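You operate a simulated robot arm through the tools that you are given. There is no shell and no other tool. Be economical: measure what you need, move in short steps, check, and stop when the job is done.

You run a simulated robot arm. Do the job below in one go: nothing can be reset, and whatever is moved stays where it is left.

TASK
Earth the black board case, prove it, then store the red board in it.
Fine: plug the green plug into the earth socket, press the test button once for a green lamp, and shut the lid after.

The check looks at the end state, three seconds after you hand in, the way a careful person would. Anything else that was tipped, shoved, dropped, spilled or broken makes it a failure. Lids that push on must go on centred and level and be pressed home; caps that screw on are set level and turned clockwise until they are tight.

THE ROBOT
A 7-joint arm with a two-finger parallel gripper, fixed in place. Base frame: the origin is at the foot of the arm, x ahead of it, y to its left, z up. Lengths are in cm, angles in rad, forces in N, time in s.
With the tool pointing down near the work surface it reaches from about 34 to 76 cm from the base axis. Its first joint turns from -2.007 to 2.007 rad. Payload 3.91 kg.
Tool frame: the origin (TCP) lies between the finger pads and is the grasp point; the fingertips stand 3 cm ahead of it; z points along the fingers, y is the line along which they close. Largest opening 11 cm; finger width 2, thickness 1; the body of the gripper, 4.8 by 11.2 cm, starts 5.5 cm behind the TCP.
Orientation is told as [roll, pitch, yaw] about the base's x, y, z axes, in that order, counted from this pose: with the fingers straight down and closing along the base's y, the tool's x points along the base's -x, its y along +y and its z along -z.

THE INTERFACE
- The arm moves only by the tool servo_tool. Its argument "targets" is text: rows parted by semicolons, each of 7 numbers parted by spaces: the shift along the tool's x, y, z in units of 250 mm (1.0 is 250 mm), then the turn, a rotation vector about the tool's x, y, z in units of 180 degrees (1.0 is 180 degrees), then the finger opening in cm, from 0 to 11. In form: x y z ax ay az grip; .... A call has 1 to 20 rows; each row is the pose to reach, as a shift and turn from the pose commanded when the call began, along the tool's axes at that moment. A call with a number of a shift or a turn outside -1 to 1 is refused whole. A row lasts 0.2 s, in which the tool goes at most 5 cm and 0.15 rad; a call with a longer step from one row to the next is refused whole, and so is a gripper value outside its range. A pose out of reach is approached as far as the arm can. The call stops where the force on the tool passes 80 N (or 10 N more than at its start, if that is more) or the arm is blocked; 0.2 s more then pass. Each finger travels about 10.8 cm/s and halts on what it meets, pressing with about 32 N; the grip force reading is that of the motor and also rises with nothing between the fingers. The clock runs only during rows and for 0.2 s after the last one: add rows that repeat a pose to give the fingers time. It gives the time, the measured TCP pose, the force on the tool (base axes), the opening and the grip force at its end, in the units of the frame above (readings bear some noise).
- Cameras (640 x 400 px; columns grow to the right, rows downward): "scene" is fixed at [39.9, -50.08, 160.44]; the picture's right is [1.00, -0.05, 0.00], its down [-0.03, -0.63, -0.78] and it looks along [0.04, 0.77, -0.63] (base axes); focal length 323 px, centre (320, 200). "wrist" rides on the gripper at [7.2, 1.7, -10.3] in the tool frame; the picture's right is [-0.23, 0.97, 0.00], its down [-0.76, -0.18, -0.62] and it looks along [-0.61, -0.14, 0.78] (tool axes); focal length 222 px, centre (320, 200). There is no depth. A picture from a camera that has moved, and an enlarged one, comes with that camera's place and axes in the base frame and with its lens.
- capture(camera): a new picture of that camera. The clock stands still meanwhile.
- lift_body(by): slides the trunk up (or, below 0, down) by that many cm; the arm rides with it, the base frame stays. It gives what a move gives, with no picture.
- zoom(camera, box): a new picture of the part [left, top, right, bottom] of that camera's present view, enlarged. The clock stands still meanwhile.
- finish_job(): hands the job in; it is judged then, once.

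Go step by step. Nothing tells you positions but the pictures and the camera data: compare them with the known pose of the tool, close in by small moves and look again before you grip or let go. The budget is 120 turns and 76 pictures, counting those below and the enlarged ones. Unless the task says otherwise, let go and move clear before handing in, and close with one line.

The tools are called after ">>>" as name(argument=value, ...) on one line, values as JSON. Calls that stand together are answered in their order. servo_tool: Moves the arm, as the interface text tells. Its arguments: {"type":"object","properties":{"targets":{"type":"string"}},"required":["targets"]} The other tools are called the same way: lift_body (by) slides the trunk up or down; capture (camera) takes a picture; zoom (camera, box) takes an enlarged picture of a part of a camera's view; finish_job () hands the job in.

At the start:

```text
time: 0.0
ee_pos: [47.29, 14.68, 124.67]
tool_rot: [-0.001, -0.001, 0.0]
contact_force: [-0.1, 1.3, 0.7]
gripper_width: 11.0
grip_force: 0.0
trunk travel left (down, up): [-77.5, 21.5]
```

scene: 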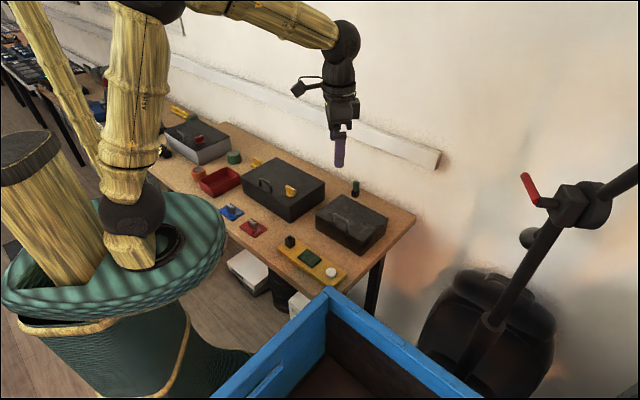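
wrist: 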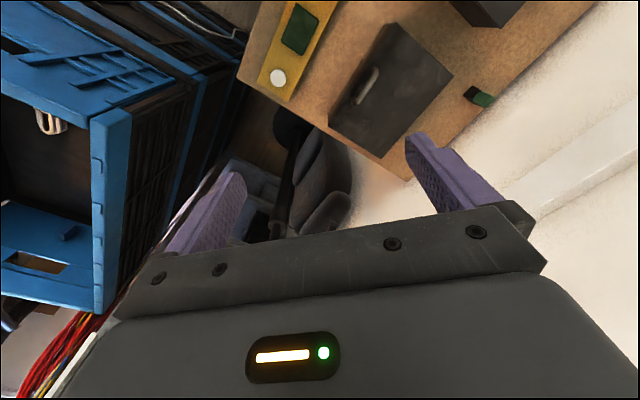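

I see a table with several cases, two small boards (blue, red), a yellow test panel and a green plug. I'll zoom in to identify everything.

>>> zoom(camera="scene", box=[230, 140, 430, 290])

>>> zoom(camera="scene", box=[150, 90, 310, 250])

>>> zoom(camera="scene", box=[265, 210, 365, 290])

```text
2.67 times, centred on (330, 215) of scene
camera zoom: at [39.9, -50.08, 160.44], right [1.0, -0.05, 0.0], down [-0.03, -0.63, -0.78], along [0.04, 0.77, -0.63], focal length 860 px, centre (293, 160)
```

zoom: 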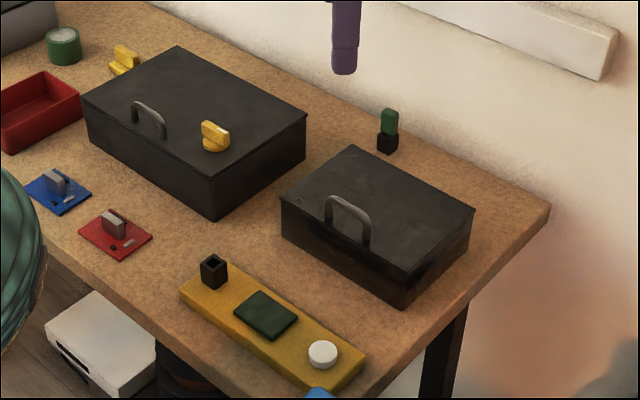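

```text
2.50 times, centred on (230, 170) of scene
camera zoom: at [39.9, -50.08, 160.44], right [1.0, -0.05, 0.0], down [-0.03, -0.63, -0.78], along [0.04, 0.77, -0.63], focal length 807 px, centre (545, 275)
```

zoom: 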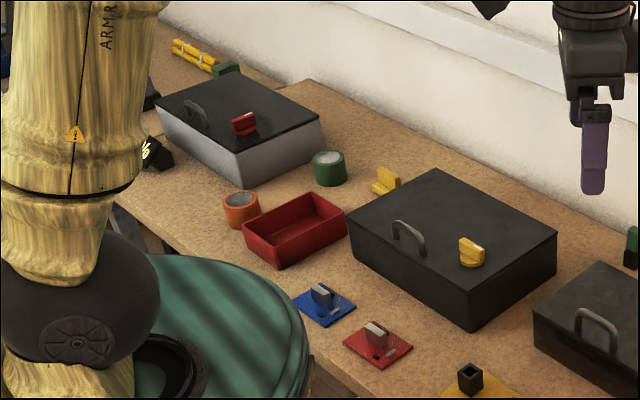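

```text
5.00 times, centred on (315, 250) of scene
camera zoom: at [39.9, -50.08, 160.44], right [1.0, -0.05, 0.0], down [-0.03, -0.63, -0.78], along [0.04, 0.77, -0.63], focal length 1613 px, centre (345, -50)
```

zoom: 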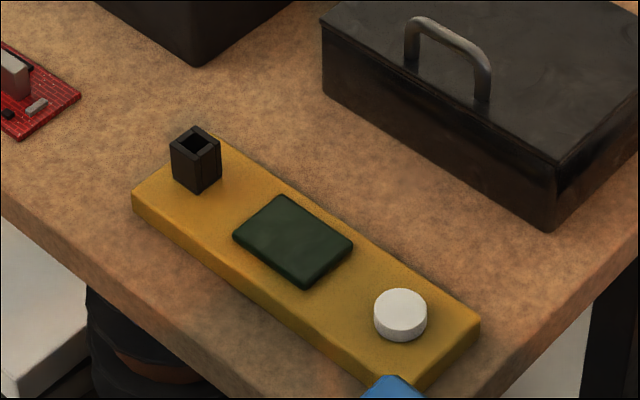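

The yellow panel carries the socket, lamp and white button. The green plug is parked behind the small case. I'll turn the wrist camera toward the table for a closer look.

>>> servo_tool(targets="0.024 -0.016 0.022 0 0 -0.0417 11;0.049 -0.031 0.045 0 0 -0.0833 11;0.073 -0.047 0.067 0 0 -0.125 11;0.097 -0.063 0.089 0 0 -0.1667 11;0.122 -0.078 0.112 0 0 -0.2083 11;0.146 -0.094 0.134 0 0 -0.25 11;0.17 -0.11 0.156 0 0 -0.2917 11;0.195 -0.125 0.179 0 0 -0.3333 11;0.219 -0.141 0.2 0 0 -0.375 11;0.243 -0.157 0.223 0 0 -0.4167 11;0.268 -0.172 0.246 0 0 -0.4583 11;0.292 -0.188 0.268 0 0 -0.5 11")

>>> capture(camera="wrist")

```text
time: 2.6
ee_pos: [39.81, 9.86, 118.13]
tool_rot: [0.0, 0.001, 1.576]
contact_force: [-0.1, -0.4, 0.5]
gripper_width: 10.99
grip_force: 0.1
trunk travel left (down, up): [-77.5, 21.5]
```

```text
70 pictures are left
camera wrist: at [38.15, 2.68, 128.39], right [-0.97, 0.22, 0.0], down [0.18, 0.76, 0.62], along [0.14, 0.61, -0.78], focal length 222 px, centre (320, 200)
```

wrist: 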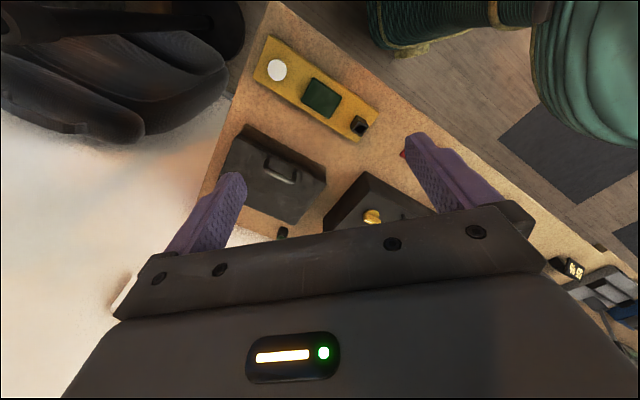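

The wrist picture's useful part is nearly straight below the camera. I'll move it over the cases.

>>> servo_tool(targets="-0.18 0 0 0 0 0 11;-0.36 0 0 0 0 0 11;-0.54 0.02 0 0 0 0 11;-0.7 0.04 0 0 0 0 11;-0.7 0.04 0 0 0 0 11")

>>> capture(camera="wrist")

>>> zoom(camera="wrist", box=[180, 80, 440, 240])

```text
time: 3.8
ee_pos: [39.06, 27.47, 117.77]
tool_rot: [-0.001, 0.0, 1.569]
contact_force: [-0.9, -0.2, -0.2]
gripper_width: 11.01
grip_force: 0.0
trunk travel left (down, up): [-77.5, 21.5]
```

```text
69 pictures are left
camera wrist: at [37.23, 20.24, 128.25], right [-0.97, 0.23, 0.0], down [0.18, 0.76, 0.62], along [0.14, 0.61, -0.78], focal length 222 px, centre (320, 200)
```

wrist: 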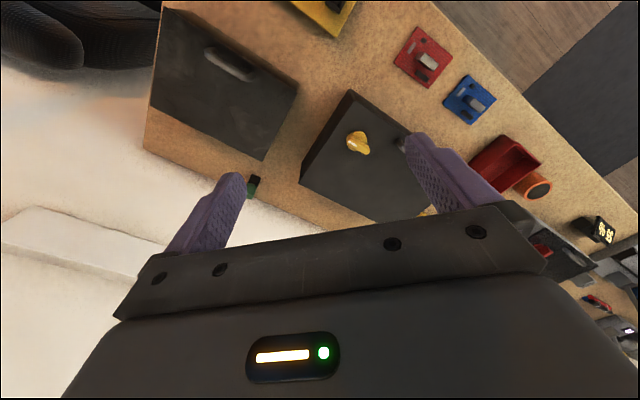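

```text
2.46 times, centred on (310, 160) of wrist
camera zoom: at [37.23, 20.24, 128.25], right [-0.97, 0.23, 0.0], down [0.18, 0.76, 0.62], along [0.14, 0.61, -0.78], focal length 547 px, centre (345, 298)
```

zoom: 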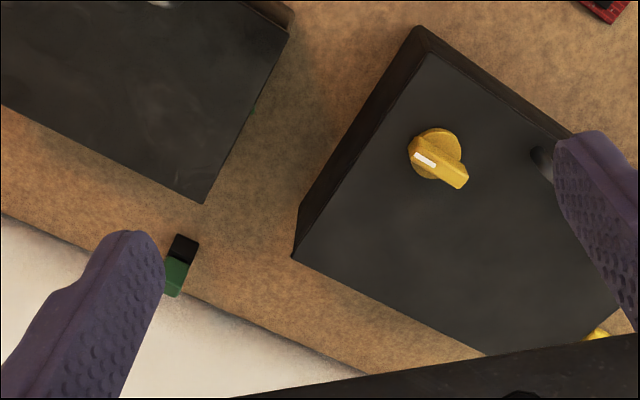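

The large black case has a yellow rotary knob and a handle; something yellow is behind it. I'll move left to see its rear and the grey case.

>>> servo_tool(targets="-0.14 0.1 0 0 0 0 11;-0.28 0.2 0 0 0 0 11;-0.42 0.3 0 0 0 0 11;-0.56 0.4 0 0 0 0 11;-0.7 0.5 0 0 0 0 11;-0.82 0.56 0 0 0 0 11;-0.82 0.56 0 0 0 0 11")

>>> capture(camera="wrist")

>>> capture(camera="scene")

```text
time: 5.4
ee_pos: [25.21, 47.82, 118.19]
tool_rot: [0.0, 0.0, 1.571]
contact_force: [0.3, -0.4, 0.6]
gripper_width: 10.99
grip_force: 0.0
trunk travel left (down, up): [-77.5, 21.5]
```

```text
67 pictures are left
camera wrist: at [23.37, 40.63, 128.47], right [-0.97, 0.23, 0.0], down [0.18, 0.76, 0.62], along [0.14, 0.61, -0.78], focal length 222 px, centre (320, 200)
```

wrist: 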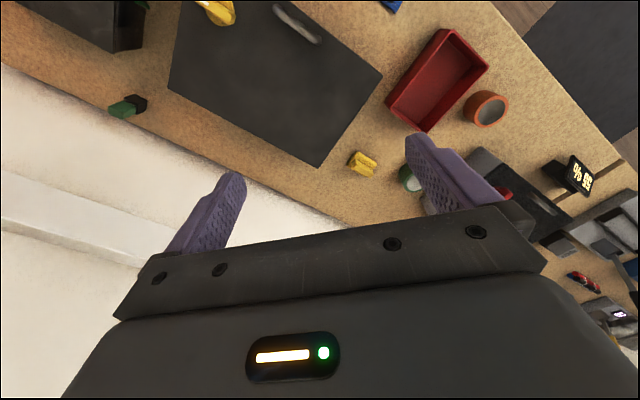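

```text
66 pictures are left
```

scene: 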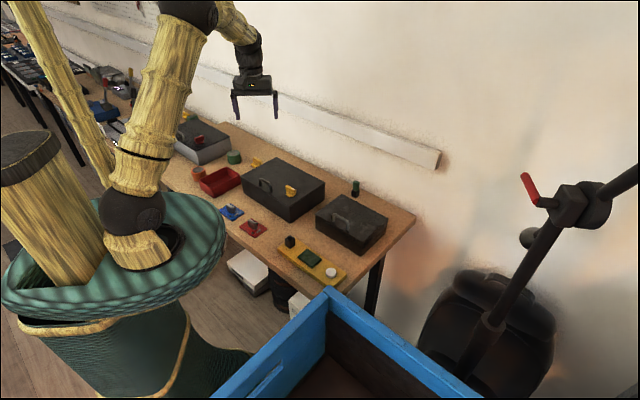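

>>> zoom(camera="wrist", box=[300, 80, 420, 200])

>>> zoom(camera="wrist", box=[60, 0, 220, 140])

>>> zoom(camera="scene", box=[150, 90, 250, 190])

>>> zoom(camera="scene", box=[230, 145, 400, 255])

```text
3.33 times, centred on (360, 140) of wrist
camera zoom: at [23.37, 40.63, 128.47], right [-0.97, 0.23, 0.0], down [0.18, 0.76, 0.62], along [0.14, 0.61, -0.78], focal length 740 px, centre (187, 400)
```

zoom: 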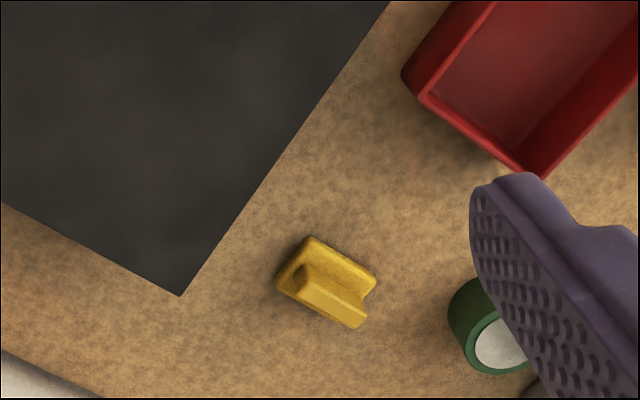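

```text
2.86 times, centred on (140, 70) of wrist
camera zoom: at [23.37, 40.63, 128.47], right [-0.97, 0.23, 0.0], down [0.18, 0.76, 0.62], along [0.14, 0.61, -0.78], focal length 635 px, centre (834, 571)
```

zoom: 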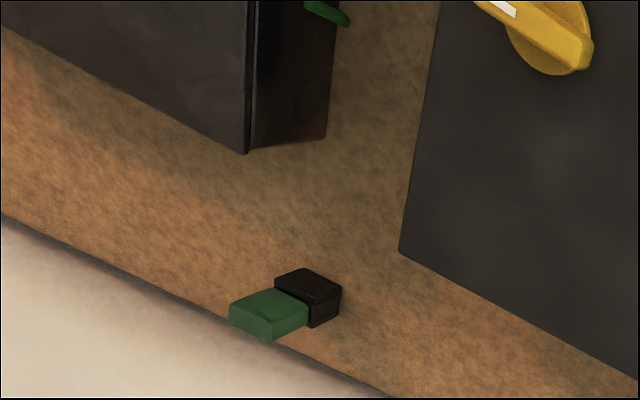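

```text
4.00 times, centred on (200, 140) of scene
camera zoom: at [39.9, -50.08, 160.44], right [1.0, -0.05, 0.0], down [-0.03, -0.63, -0.78], along [0.04, 0.77, -0.63], focal length 1291 px, centre (800, 440)
```

zoom: 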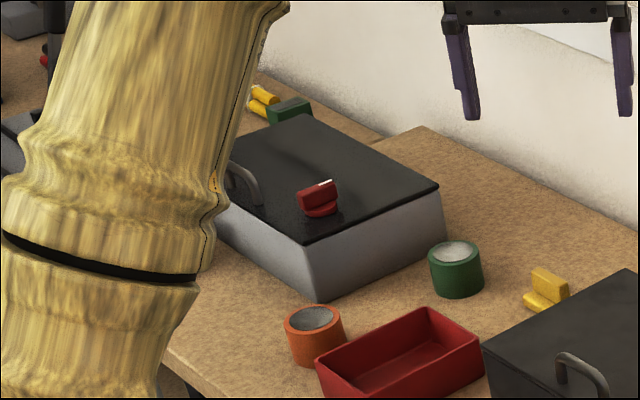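

```text
3.64 times, centred on (315, 200) of scene
camera zoom: at [39.9, -50.08, 160.44], right [1.0, -0.05, 0.0], down [-0.03, -0.63, -0.78], along [0.04, 0.77, -0.63], focal length 1173 px, centre (338, 200)
```

zoom: 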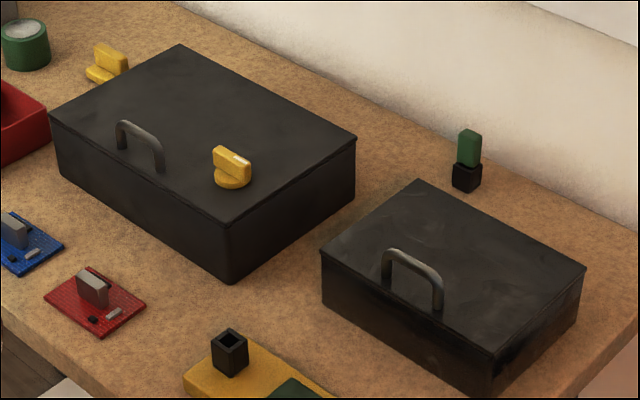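

There is a small green feature on the small case's side; zooming on that.

>>> zoom(camera="wrist", box=[100, 0, 164, 40])

```text
10.00 times, centred on (132, 20) of wrist
camera zoom: at [23.37, 40.63, 128.47], right [-0.97, 0.23, 0.0], down [0.18, 0.76, 0.62], along [0.14, 0.61, -0.78], focal length 2221 px, centre (2200, 2000)
```

zoom: 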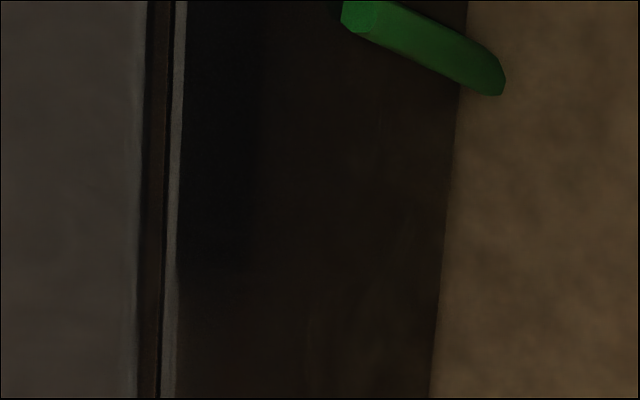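

The green bar is on the small case's left face. I'll swing the wrist camera to look at that face.

>>> servo_tool(targets="0.029 -0.039 0.027 0 0 0.0452 11;0.058 -0.079 0.054 0 0 0.0904 11;0.086 -0.118 0.082 0 0 0.1356 11;0.115 -0.158 0.109 0 0 0.1808 11;0.144 -0.197 0.136 0 0 0.226 11;0.173 -0.237 0.163 0 0 0.2712 11;0.202 -0.276 0.19 0 0 0.3164 11;0.23 -0.316 0.218 0 0 0.3616 11;0.259 -0.355 0.245 0 0 0.4068 11;0.288 -0.395 0.272 0 0 0.452 11;0.317 -0.434 0.299 0 0 0.4972 11;0.346 -0.474 0.326 0 0 0.5424 11;0.374 -0.513 0.354 0 0 0.5876 11;0.403 -0.553 0.381 0 0 0.6328 11;0.432 -0.592 0.408 0 0 0.678 11")

>>> capture(camera="wrist")

```text
time: 8.6
ee_pos: [39.81, 37.14, 107.7]
tool_rot: [0.0, 0.002, -0.563]
contact_force: [-0.6, 0.3, -0.1]
gripper_width: 10.99
grip_force: 0.1
trunk travel left (down, up): [-77.5, 21.5]
```

```text
60 pictures are left
camera wrist: at [34.43, 42.53, 118.11], right [0.71, 0.7, 0.0], down [0.55, -0.56, 0.62], along [0.44, -0.44, -0.78], focal length 222 px, centre (320, 200)
```

wrist: 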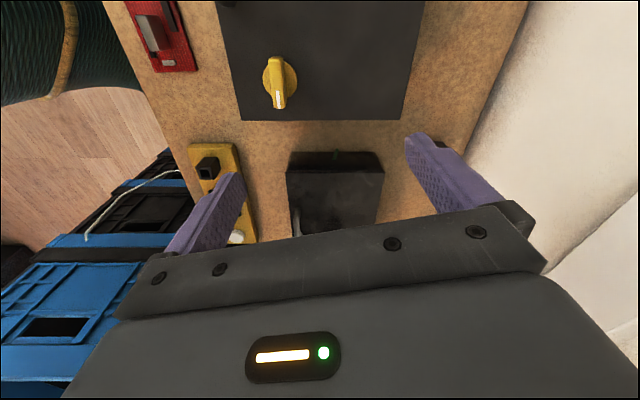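

>>> zoom(camera="wrist", box=[270, 110, 400, 190])

>>> zoom(camera="wrist", box=[210, 40, 340, 130])

```text
4.92 times, centred on (335, 150) of wrist
camera zoom: at [34.43, 42.53, 118.11], right [0.71, 0.7, 0.0], down [0.55, -0.56, 0.62], along [0.44, -0.44, -0.78], focal length 1094 px, centre (246, 446)
```

zoom: 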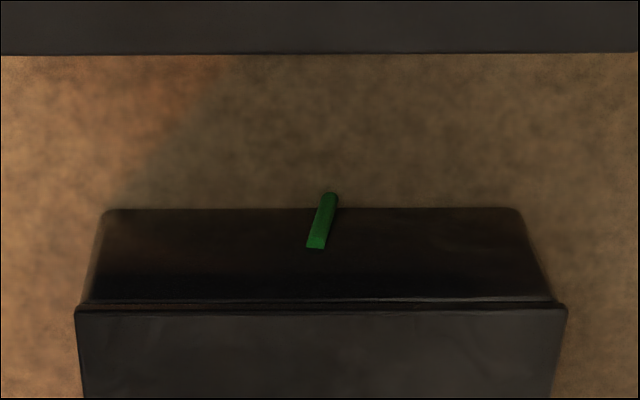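

```text
4.44 times, centred on (275, 85) of wrist
camera zoom: at [34.43, 42.53, 118.11], right [0.71, 0.7, 0.0], down [0.55, -0.56, 0.62], along [0.44, -0.44, -0.78], focal length 987 px, centre (520, 711)
```

zoom: 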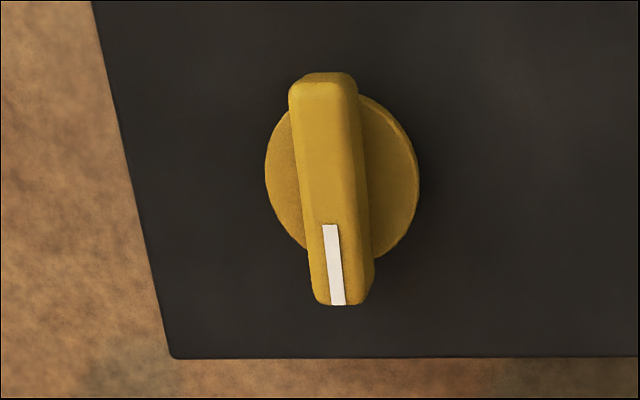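

The small case has a green lead stub on its side, so the green plug may belong to it. I'll check the large case's left face for comparison.

>>> servo_tool(targets="0.165 0.04 0 0 0 0 11;0.33 0.08 0 0 0 0 11;0.495 0.12 0 0 0 0 11;0.66 0.16 0 0 0 0 11;0.825 0.2 0 0 0 0 11;0.98 0.23 0 0 0 0 11;0.98 0.23 0 0 0 0 11")

>>> capture(camera="wrist")

```text
time: 10.2
ee_pos: [21.98, 54.89, 107.68]
tool_rot: [0.0, 0.001, -0.56]
contact_force: [-1.1, -0.4, 0.0]
gripper_width: 11.02
grip_force: 0.1
trunk travel left (down, up): [-77.5, 21.5]
```

```text
57 pictures are left
camera wrist: at [16.59, 60.22, 118.01], right [0.71, 0.7, 0.0], down [0.55, -0.55, 0.62], along [0.44, -0.44, -0.78], focal length 222 px, centre (320, 200)
```

wrist: 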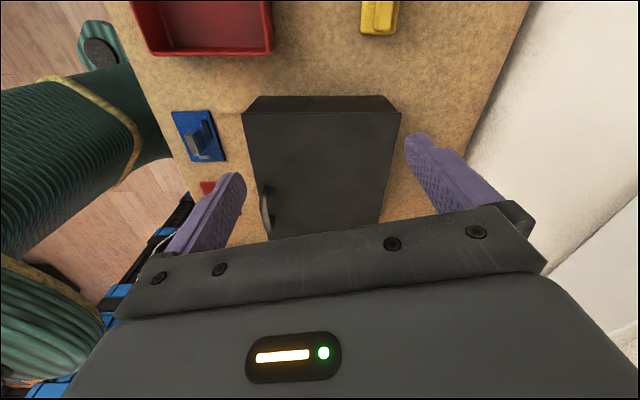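

No stub on that face. I'll check the large case's back face, as well as the green plug, on the way.

>>> servo_tool(targets="-0.145 0.06 0 0 0 0 11;-0.29 0.12 0 0 0 0 11;-0.435 0.18 0 0 0 0 11;-0.58 0.24 0 0 0 0 11;-0.725 0.306 0 0 0 0 11;-0.725 0.306 0 0 0 0 11")

>>> capture(camera="wrist")

```text
time: 11.6
ee_pos: [41.43, 51.82, 107.76]
tool_rot: [-0.001, 0.0, -0.558]
contact_force: [0.0, -0.4, 0.7]
gripper_width: 11.0
grip_force: 0.0
trunk travel left (down, up): [-77.5, 21.5]
```

```text
56 pictures are left
camera wrist: at [36.18, 57.16, 118.16], right [0.71, 0.71, 0.0], down [0.55, -0.55, 0.62], along [0.44, -0.44, -0.78], focal length 222 px, centre (320, 200)
```

wrist: 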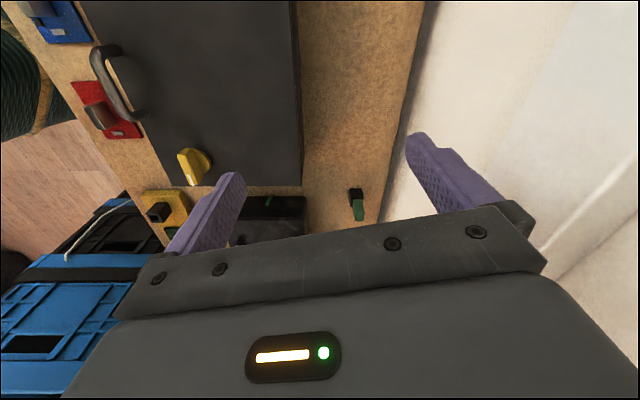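

No stub there either, so the small black case is the earthed one. Now a close look at the plug and the panel socket.

>>> zoom(camera="wrist", box=[325, 170, 389, 234])

>>> zoom(camera="scene", box=[340, 170, 370, 200])

>>> zoom(camera="scene", box=[275, 230, 315, 260])

```text
6.25 times, centred on (357, 202) of wrist
camera zoom: at [36.18, 57.16, 118.16], right [0.71, 0.71, 0.0], down [0.55, -0.55, 0.62], along [0.44, -0.44, -0.78], focal length 1388 px, centre (89, 188)
```

zoom: 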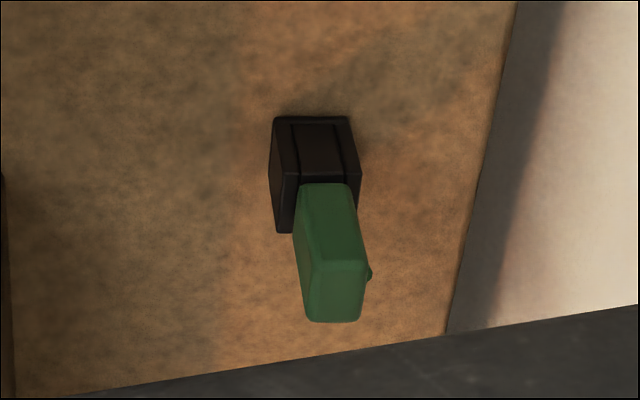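

```text
13.33 times, centred on (355, 185) of scene
camera zoom: at [39.9, -50.08, 160.44], right [1.0, -0.05, 0.0], down [-0.03, -0.63, -0.78], along [0.04, 0.77, -0.63], focal length 4302 px, centre (-147, 400)
```

zoom: 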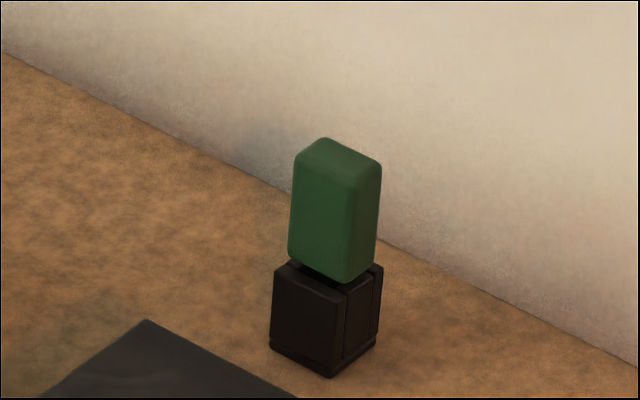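

```text
13.33 times, centred on (295, 245) of scene
camera zoom: at [39.9, -50.08, 160.44], right [1.0, -0.05, 0.0], down [-0.03, -0.63, -0.78], along [0.04, 0.77, -0.63], focal length 4302 px, centre (653, -400)
```

zoom: 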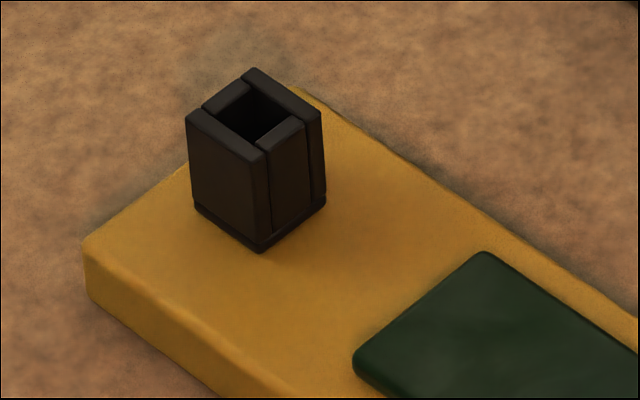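

The plug sits in a parking holder near (58.1, 44.1), top around z 91.5, in the same 45° orientation as the panel socket. I'll turn the gripper to yaw 45° so that it closes parallel to the wall, before approaching.

>>> servo_tool(targets="0 0 0 0 0 -0.0428 8;0 0 0 0 0 -0.0856 6;0 0 0 0 0 -0.1284 5;0 0 0 0 0 -0.1712 5;0 0 0 0 0 -0.214 5;0 0 0 0 0 -0.2568 5;0 0 0 0 0 -0.2996 5;0 0 0 0 0 -0.3424 5;0 0 0 0 0 -0.3852 5;0 0 0 0 0 -0.428 5")

```text
time: 13.8
ee_pos: [41.51, 51.79, 107.82]
tool_rot: [0.0, -0.001, 0.787]
contact_force: [-0.1, 0.1, 0.0]
gripper_width: 5.01
grip_force: 0.1
trunk travel left (down, up): [-77.5, 21.5]
```

>>> servo_tool(targets="-0.06 -0.172 0.05 0 0 0 5;-0.12 -0.344 0.1 0 0 0 5;-0.18 -0.516 0.15 0 0 0 5;-0.252 -0.687 0.2 0 0 0 5;-0.252 -0.687 0.2 0 0 0 5")

>>> capture(camera="wrist")

>>> zoom(camera="scene", box=[320, 120, 400, 200])

```text
time: 15.0
ee_pos: [58.13, 44.25, 102.65]
tool_rot: [0.001, -0.001, 0.785]
contact_force: [-0.4, 0.1, -0.7]
gripper_width: 5.02
grip_force: 0.1
trunk travel left (down, up): [-77.5, 21.5]
```

```text
52 pictures are left
camera wrist: at [51.62, 40.29, 113.05], right [-0.53, 0.85, 0.0], down [0.66, 0.41, 0.62], along [0.53, 0.33, -0.78], focal length 222 px, centre (320, 200)
```

wrist: 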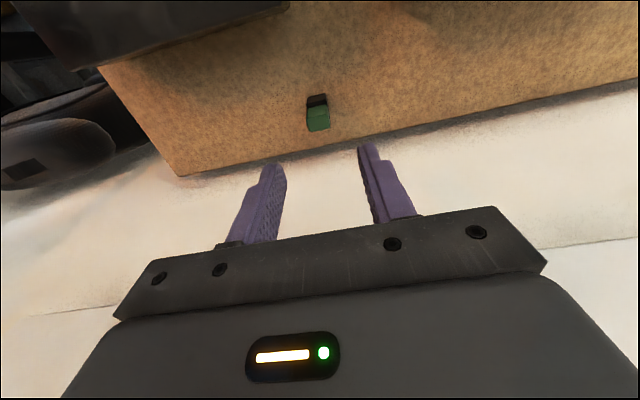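

```text
5.00 times, centred on (360, 160) of scene
camera zoom: at [39.9, -50.08, 160.44], right [1.0, -0.05, 0.0], down [-0.03, -0.63, -0.78], along [0.04, 0.77, -0.63], focal length 1613 px, centre (120, 400)
```

zoom: 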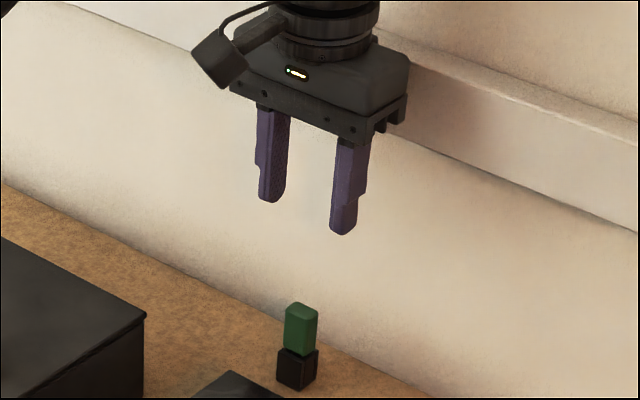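

>>> zoom(camera="wrist", box=[295, 85, 345, 140])

```text
7.27 times, centred on (320, 112) of wrist
camera zoom: at [51.62, 40.29, 113.05], right [-0.53, 0.85, 0.0], down [0.66, 0.41, 0.62], along [0.53, 0.33, -0.78], focal length 1615 px, centre (320, 836)
```

zoom: 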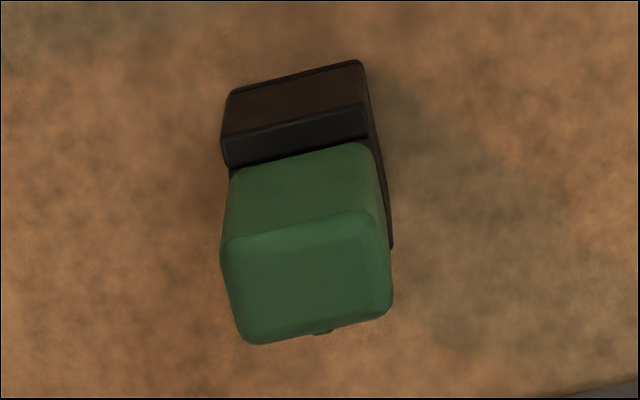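

The TCP is right over the plug. Descending so the fingertips stay just above the holder, then closing.

>>> servo_tool(targets="-0.003 -0.003 0.15 0 0 0 5;-0.003 -0.003 0.3 0 0 0 5;-0.003 -0.003 0.4 0 0 0 5;-0.003 -0.003 0.45 0 0 0 5;-0.003 -0.003 0.45 0 0 0 5")

>>> zoom(camera="scene", box=[325, 150, 385, 200])

```text
time: 16.2
ee_pos: [58.02, 44.3, 91.36]
tool_rot: [0.001, 0.001, 0.786]
contact_force: [0.8, -0.7, -0.7]
gripper_width: 5.02
grip_force: 0.1
trunk travel left (down, up): [-77.5, 21.5]
```

```text
8.00 times, centred on (355, 175) of scene
camera zoom: at [39.9, -50.08, 160.44], right [1.0, -0.05, 0.0], down [-0.03, -0.63, -0.78], along [0.04, 0.77, -0.63], focal length 2581 px, centre (40, 400)
```

zoom: 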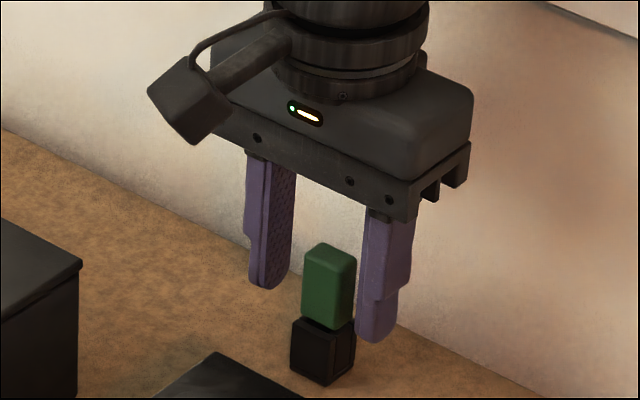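

>>> servo_tool(targets="0 0 -0.012 0 0 0 4;0 0 -0.012 0 0 0 3;0 0 -0.012 0 0 0 1.5;0 0 -0.012 0 0 0 1.5;0 0 -0.012 0 0 0 1.5")

```text
time: 17.4
ee_pos: [58.27, 44.22, 91.66]
tool_rot: [-0.001, 0.0, 0.785]
contact_force: [2.5, -1.9, 0.3]
gripper_width: 2.08
grip_force: 32.2
trunk travel left (down, up): [-77.5, 21.5]
```

The plug is gripped (2.08 cm). Lifting straight up.

>>> servo_tool(targets="0 0 -0.03 0 0 0 1.5;0 0 -0.08 0 0 0 1.5;0 0 -0.15 0 0 0 1.5;0 0 -0.3 0 0 0 1.5;0 0 -0.45 0 0 0 1.5;0 0 -0.6 0 0 0 1.5;0 0 -0.68 0 0 0 1.5")

>>> zoom(camera="scene", box=[310, 100, 400, 200])

```text
time: 19.0
ee_pos: [58.19, 44.28, 108.75]
tool_rot: [0.001, 0.001, 0.786]
contact_force: [0.0, 0.6, 0.0]
gripper_width: 2.11
grip_force: 31.8
trunk travel left (down, up): [-77.5, 21.5]
```

```text
4.00 times, centred on (355, 150) of scene
camera zoom: at [39.9, -50.08, 160.44], right [1.0, -0.05, 0.0], down [-0.03, -0.63, -0.78], along [0.04, 0.77, -0.63], focal length 1291 px, centre (180, 400)
```

zoom: 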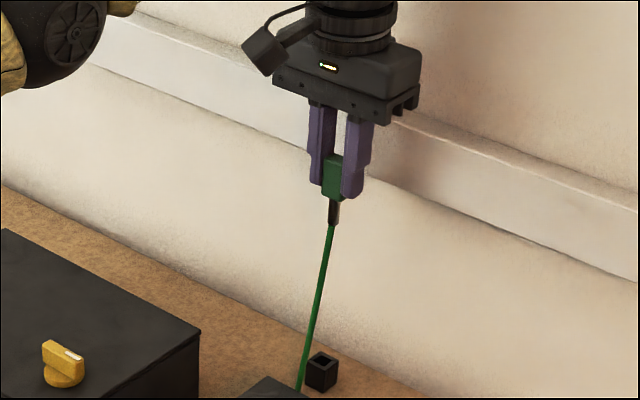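

The lead runs from the plug to the small case, which confirms that case as the target. Moving toward the panel socket, keeping high.

>>> servo_tool(targets="0.18 -0.01 0 0 0 0 1.5;0.36 -0.02 0 0 0 0 1.5;0.54 -0.04 0 0 0 0 1.5;0.72 -0.05 0 0 0 0 1.5;0.9 -0.06 0 0 0 0 1.5")

>>> servo_tool(targets="0.18 -0.01 0.03 0 0 0 1.5;0.36 -0.02 0.06 0 0 0 1.5;0.54 -0.04 0.1 0 0 0 1.5;0.54 -0.04 0.1 0 0 0 1.5")

>>> capture(camera="wrist")

>>> zoom(camera="scene", box=[260, 170, 360, 270])

```text
time: 20.2
ee_pos: [43.35, 27.14, 108.69]
tool_rot: [0.002, -0.002, 0.784]
contact_force: [0.8, 0.8, 0.2]
gripper_width: 2.11
grip_force: 31.4
trunk travel left (down, up): [-77.5, 21.5]
```

```text
time: 21.2
ee_pos: [34.73, 17.01, 106.13]
tool_rot: [0.001, 0.001, 0.786]
contact_force: [1.1, 0.9, -0.1]
gripper_width: 2.08
grip_force: 31.9
trunk travel left (down, up): [-77.5, 21.5]
```

```text
47 pictures are left
camera wrist: at [28.22, 13.15, 116.52], right [-0.53, 0.85, 0.0], down [0.66, 0.41, 0.62], along [0.53, 0.33, -0.78], focal length 222 px, centre (320, 200)
```

wrist: 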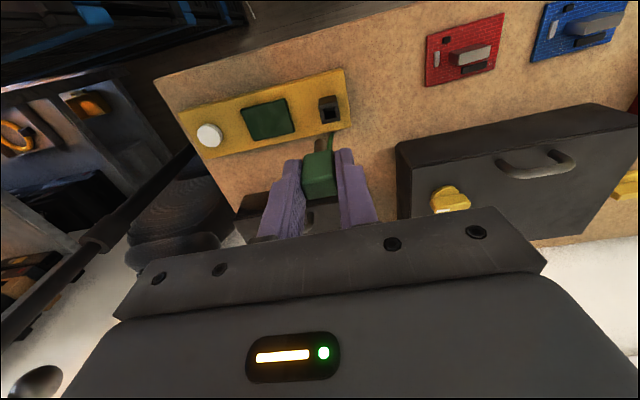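

```text
4.00 times, centred on (310, 220) of scene
camera zoom: at [39.9, -50.08, 160.44], right [1.0, -0.05, 0.0], down [-0.03, -0.63, -0.78], along [0.04, 0.77, -0.63], focal length 1291 px, centre (360, 120)
```

zoom: 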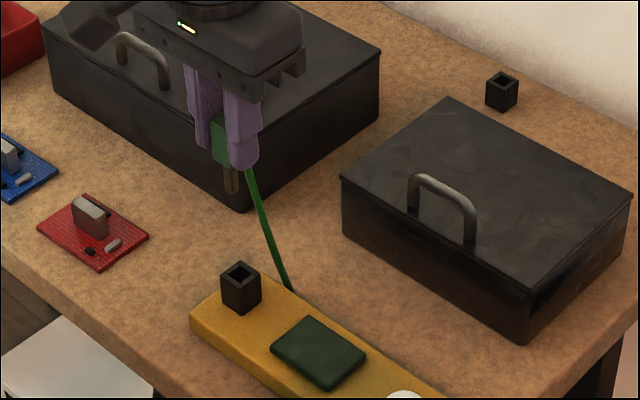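

>>> zoom(camera="wrist", box=[290, 70, 370, 130])

```text
6.67 times, centred on (330, 100) of wrist
camera zoom: at [28.22, 13.15, 116.52], right [-0.53, 0.85, 0.0], down [0.66, 0.41, 0.62], along [0.53, 0.33, -0.78], focal length 1481 px, centre (253, 867)
```

zoom: 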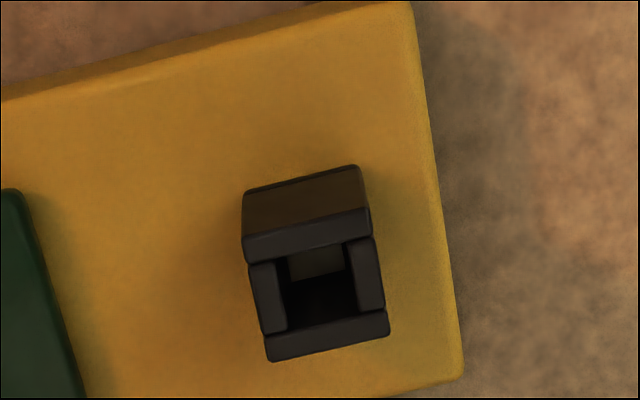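

Socket top centre is about (34.7, 18.55, 89.7). Moving over it and down to just above, then checking.

>>> servo_tool(targets="-0.0436 0.0436 0 0 0 0 1.5;-0.0436 0.0436 0.15 0 0 0 1.5;-0.0436 0.0436 0.28 0 0 0 1.5;-0.0436 0.0436 0.34 0 0 0 1.5;-0.0436 0.0436 0.34 0 0 0 1.5")

>>> zoom(camera="scene", box=[270, 210, 320, 260])

>>> zoom(camera="wrist", box=[270, 80, 370, 200])

```text
time: 22.4
ee_pos: [34.51, 18.47, 97.73]
tool_rot: [0.001, -0.001, 0.785]
contact_force: [-0.7, -0.2, 0.3]
gripper_width: 2.12
grip_force: 31.8
trunk travel left (down, up): [-77.5, 21.5]
```

```text
8.00 times, centred on (295, 235) of scene
camera zoom: at [39.9, -50.08, 160.44], right [1.0, -0.05, 0.0], down [-0.03, -0.63, -0.78], along [0.04, 0.77, -0.63], focal length 2581 px, centre (520, -80)
```

zoom: 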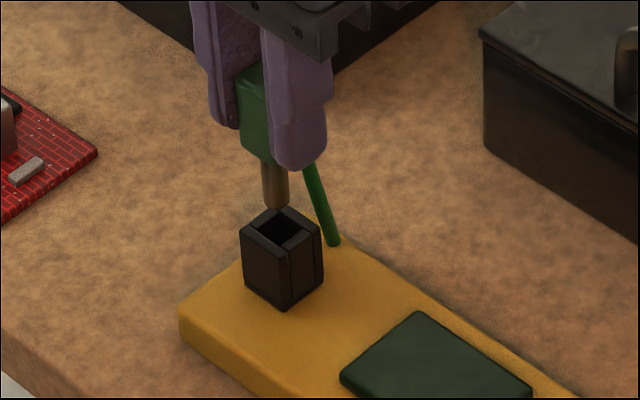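

```text
3.33 times, centred on (320, 140) of wrist
camera zoom: at [28.12, 14.55, 108.12], right [-0.53, 0.85, 0.0], down [0.66, 0.41, 0.62], along [0.53, 0.33, -0.78], focal length 740 px, centre (320, 400)
```

zoom: 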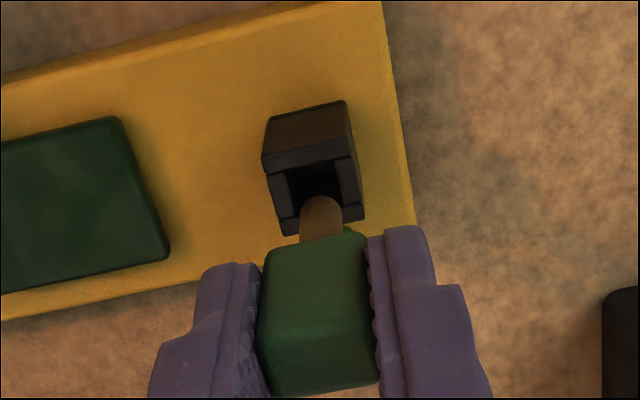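

The pin is about 1.2 cm above the socket top and roughly 0.2 cm short of centre. I'll correct the offset, lower 0.9 cm and look again.

>>> servo_tool(targets="-0.0085 -0.003 0 0 0 0 1.5;-0.0085 -0.003 0.036 0 0 0 1.5;-0.0085 -0.003 0.036 0 0 0 1.5")

>>> zoom(camera="scene", box=[280, 225, 310, 255])

>>> zoom(camera="wrist", box=[290, 90, 350, 150])

```text
time: 23.2
ee_pos: [34.75, 18.73, 96.92]
tool_rot: [0.002, -0.001, 0.784]
contact_force: [0.5, -0.3, 0.2]
gripper_width: 2.1
grip_force: 32.0
trunk travel left (down, up): [-77.5, 21.5]
```

```text
13.33 times, centred on (295, 240) of scene
camera zoom: at [39.9, -50.08, 160.44], right [1.0, -0.05, 0.0], down [-0.03, -0.63, -0.78], along [0.04, 0.77, -0.63], focal length 4302 px, centre (653, -333)
```

zoom: 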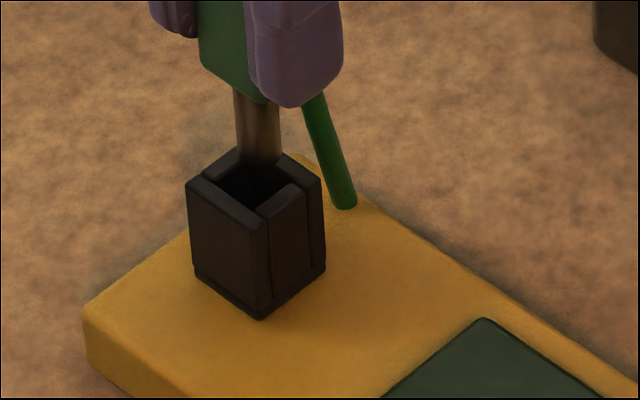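

```text
6.67 times, centred on (320, 120) of wrist
camera zoom: at [28.33, 14.75, 107.25], right [-0.53, 0.85, 0.0], down [0.66, 0.41, 0.62], along [0.53, 0.33, -0.78], focal length 1481 px, centre (320, 733)
```

zoom: 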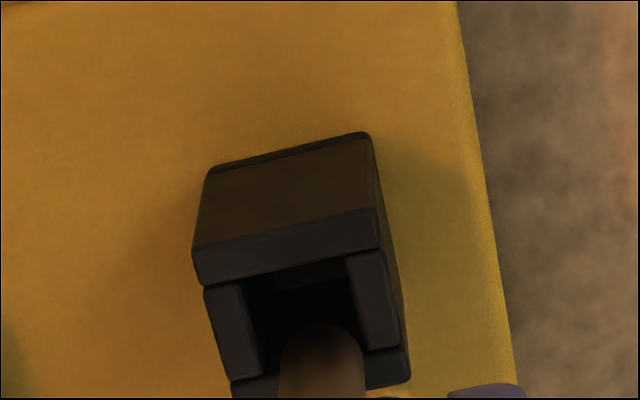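

The pin now seems about 0.15 too far in x and 0.33 too far in y. Correcting and re-checking.

>>> servo_tool(targets="0.0142 -0.0045 0 0 0 0 1.5;0.0142 -0.0045 0 0 0 0 1.5;0.0142 -0.0045 0 0 0 0 1.5")

>>> zoom(camera="scene", box=[280, 225, 310, 255])

>>> zoom(camera="wrist", box=[290, 90, 350, 150])

```text
time: 24.0
ee_pos: [34.51, 18.34, 96.97]
tool_rot: [0.0, 0.0, 0.784]
contact_force: [-1.0, 0.1, -0.8]
gripper_width: 2.1
grip_force: 32.0
trunk travel left (down, up): [-77.5, 21.5]
```

```text
13.33 times, centred on (295, 240) of scene
camera zoom: at [39.9, -50.08, 160.44], right [1.0, -0.05, 0.0], down [-0.03, -0.63, -0.78], along [0.04, 0.77, -0.63], focal length 4302 px, centre (653, -333)
```

zoom: 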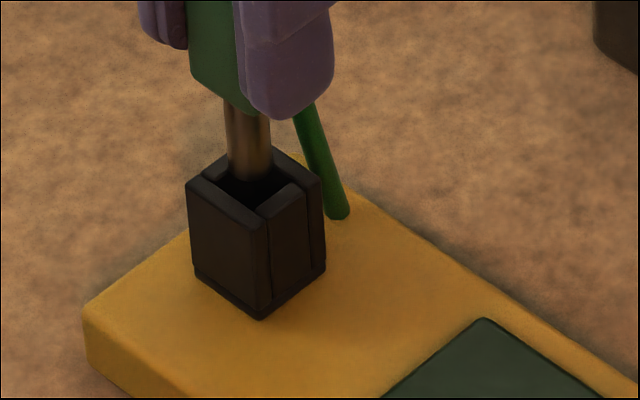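

```text
6.67 times, centred on (320, 120) of wrist
camera zoom: at [28.13, 14.4, 107.25], right [-0.53, 0.85, 0.0], down [0.66, 0.41, 0.62], along [0.53, 0.33, -0.78], focal length 1481 px, centre (320, 733)
```

zoom: 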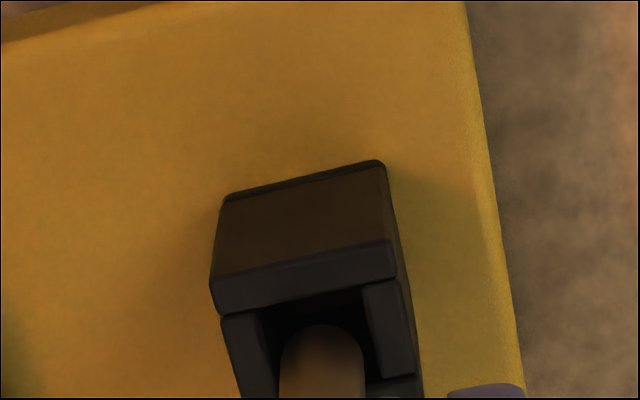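

Pin looks centred over the hole. Inserting gently.

>>> servo_tool(targets="0 0 0.02 0 0 0 1.5;0 0 0.04 0 0 0 1.5;0 0 0.06 0 0 0 1.5;0 0 0.08 0 0 0 1.5;0 0 0.1 0 0 0 1.5;0 0 0.1 0 0 0 1.5")

>>> zoom(camera="scene", box=[275, 220, 315, 260])

```text
time: 25.4
ee_pos: [34.45, 18.25, 94.27]
tool_rot: [0.001, 0.0, 0.786]
contact_force: [0.3, -0.1, 0.7]
gripper_width: 2.1
grip_force: 32.2
trunk travel left (down, up): [-77.5, 21.5]
```

```text
10.00 times, centred on (295, 240) of scene
camera zoom: at [39.9, -50.08, 160.44], right [1.0, -0.05, 0.0], down [-0.03, -0.63, -0.78], along [0.04, 0.77, -0.63], focal length 3226 px, centre (570, -200)
```

zoom: 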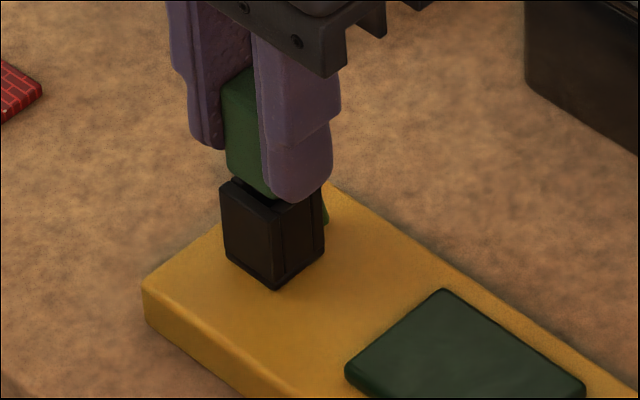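

It is entering without resistance. Pushing down further in small steps until it is seated.

>>> servo_tool(targets="0 0 0.015 0 0 0 1.5;0 0 0.03 0 0 0 1.5;0 0 0.04 0 0 0 1.5;0 0 0.05 0 0 0 1.5;0 0 0.05 0 0 0 1.5")

>>> zoom(camera="scene", box=[275, 220, 315, 260])

```text
time: 26.6
ee_pos: [34.53, 18.22, 93.18]
tool_rot: [-0.001, -0.003, 0.783]
contact_force: [1.8, 0.9, 20.9]
gripper_width: 2.08
grip_force: 32.3
trunk travel left (down, up): [-77.5, 21.5]
```

```text
10.00 times, centred on (295, 240) of scene
camera zoom: at [39.9, -50.08, 160.44], right [1.0, -0.05, 0.0], down [-0.03, -0.63, -0.78], along [0.04, 0.77, -0.63], focal length 3226 px, centre (570, -200)
```

zoom: 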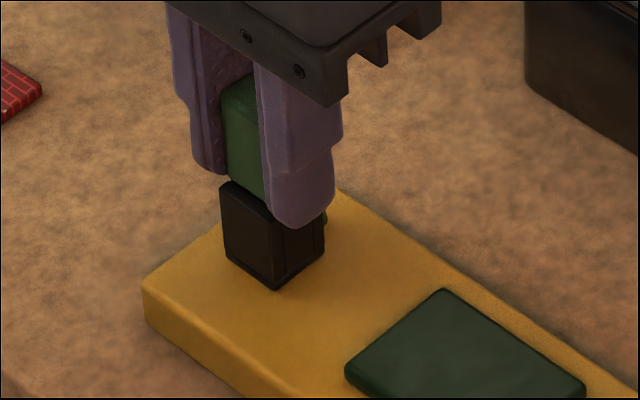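

It has met the bottom at z 93.18. One slightly firmer push, then release and back off upward.

>>> servo_tool(targets="0 0 0.008 0 0 0 1.5;0 0 0.008 0 0 0 1.5;0 0 -0.008 0 0 0 1.5;0 0 -0.008 0 0 0 2.8;0 0 -0.008 0 0 0 3.6;0 0 -0.008 0 0 0 3.6")

>>> servo_tool(targets="0 0 -0.06 0 0 0 3.6;0 0 -0.15 0 0 0 3.6;0 0 -0.3 0 0 0 3.6;0 0 -0.42 0 0 0 3.6")

>>> zoom(camera="scene", box=[260, 180, 380, 290])

>>> capture(camera="wrist")

```text
time: 28.0
ee_pos: [34.49, 18.26, 93.36]
tool_rot: [0.001, 0.002, 0.786]
contact_force: [0.2, 0.0, -0.2]
gripper_width: 3.6
grip_force: 0.1
trunk travel left (down, up): [-77.5, 21.5]
```

```text
time: 29.0
ee_pos: [34.5, 18.26, 103.76]
tool_rot: [-0.001, 0.0, 0.785]
contact_force: [0.5, 0.2, -0.1]
gripper_width: 3.63
grip_force: 0.1
trunk travel left (down, up): [-77.5, 21.5]
```

```text
3.64 times, centred on (320, 235) of scene
camera zoom: at [39.9, -50.08, 160.44], right [1.0, -0.05, 0.0], down [-0.03, -0.63, -0.78], along [0.04, 0.77, -0.63], focal length 1173 px, centre (320, 73)
```

zoom: 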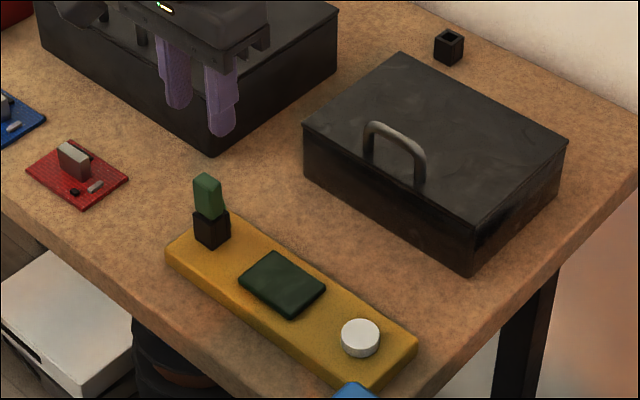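

```text
35 pictures are left
camera wrist: at [28.12, 14.26, 114.15], right [-0.53, 0.85, 0.0], down [0.66, 0.41, 0.62], along [0.53, 0.33, -0.78], focal length 222 px, centre (320, 200)
```

wrist: 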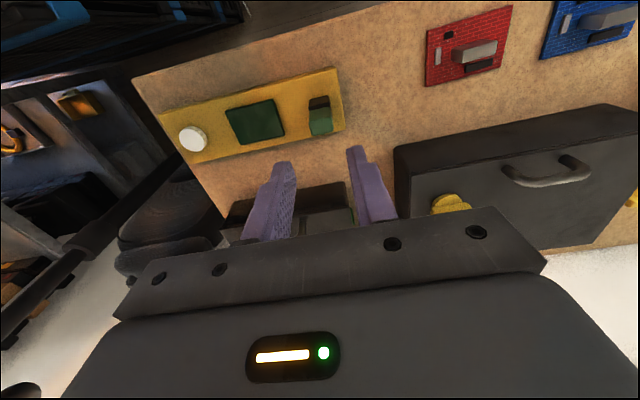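

Plug is seated and the fingers are clear. Next, close the fingers and move above the white button at about (45.9, 6.95).

>>> servo_tool(targets="0 -0.16 0 0 0 0 2;-0.002 -0.32 0 0 0 0 1;-0.003 -0.48 0 0 0 0 0;-0.003 -0.642 0 0 0 0 0;-0.003 -0.642 0.15 0 0 0 0;-0.003 -0.642 0.3 0 0 0 0;-0.003 -0.642 0.36 0 0 0 0;-0.003 -0.642 0.36 0 0 0 0")

>>> zoom(camera="scene", box=[295, 230, 365, 290])

>>> zoom(camera="wrist", box=[260, 60, 380, 180])

```text
time: 30.8
ee_pos: [46.05, 6.93, 94.94]
tool_rot: [-0.001, 0.001, 0.784]
contact_force: [0.8, -0.2, 0.1]
gripper_width: 0.0
grip_force: 31.9
trunk travel left (down, up): [-77.5, 21.5]
```

```text
6.67 times, centred on (330, 260) of scene
camera zoom: at [39.9, -50.08, 160.44], right [1.0, -0.05, 0.0], down [-0.03, -0.63, -0.78], along [0.04, 0.77, -0.63], focal length 2151 px, centre (253, -200)
```

zoom: 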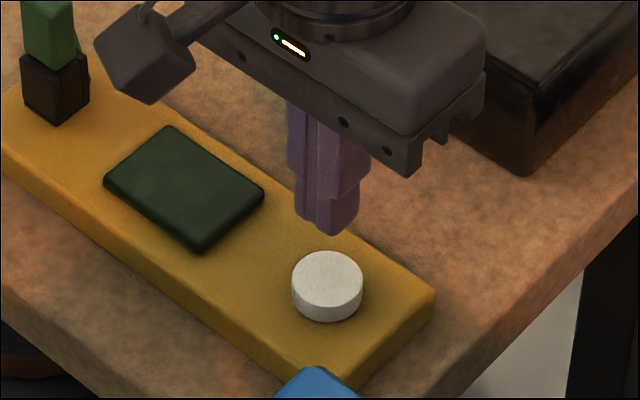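

```text
3.33 times, centred on (320, 120) of wrist
camera zoom: at [39.65, 3.07, 105.32], right [-0.53, 0.85, 0.0], down [0.66, 0.41, 0.62], along [0.53, 0.33, -0.78], focal length 740 px, centre (320, 467)
```

zoom: 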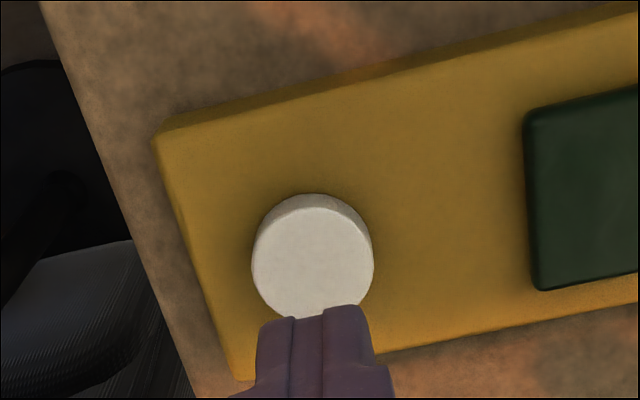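

The closed fingertips are centred over the button. Pressing down in small steps.

>>> servo_tool(targets="0 0 0.06 0 0 0 0;0 0 0.11 0 0 0 0;0 0 0.13 0 0 0 0;0 0 0.145 0 0 0 0;0 0 0.153 0 0 0 0;0 0 0.16 0 0 0 0;0 0 0.166 0 0 0 0")

```text
time: 32.4
ee_pos: [45.8, 7.03, 90.68]
tool_rot: [-0.001, -0.001, 0.784]
contact_force: [0.8, 0.2, 2.9]
gripper_width: 0.01
grip_force: 31.8
trunk travel left (down, up): [-77.5, 21.5]
```

>>> servo_tool(targets="0 0 0.006 0 0 0 0;0 0 0.012 0 0 0 0;0 0 0.018 0 0 0 0;0 0 0.024 0 0 0 0;0 0 0.024 0 0 0 0")

>>> zoom(camera="scene", box=[280, 230, 365, 290])

```text
time: 33.6
ee_pos: [45.87, 7.06, 90.3]
tool_rot: [-0.003, -0.006, 0.785]
contact_force: [5.3, -1.4, 45.8]
gripper_width: 0.0
grip_force: 31.9
trunk travel left (down, up): [-77.5, 21.5]
```

```text
6.67 times, centred on (322, 260) of scene
camera zoom: at [39.9, -50.08, 160.44], right [1.0, -0.05, 0.0], down [-0.03, -0.63, -0.78], along [0.04, 0.77, -0.63], focal length 2151 px, centre (303, -200)
```

zoom: 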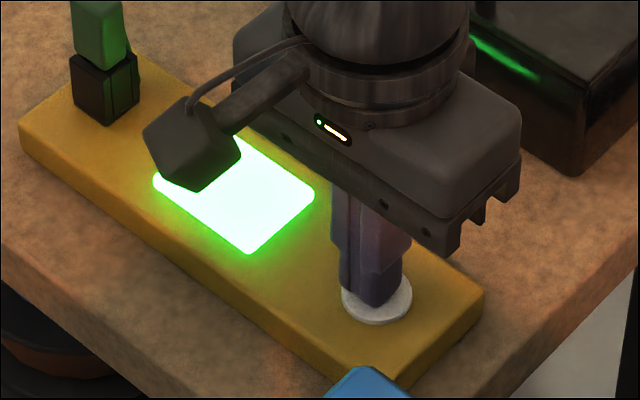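

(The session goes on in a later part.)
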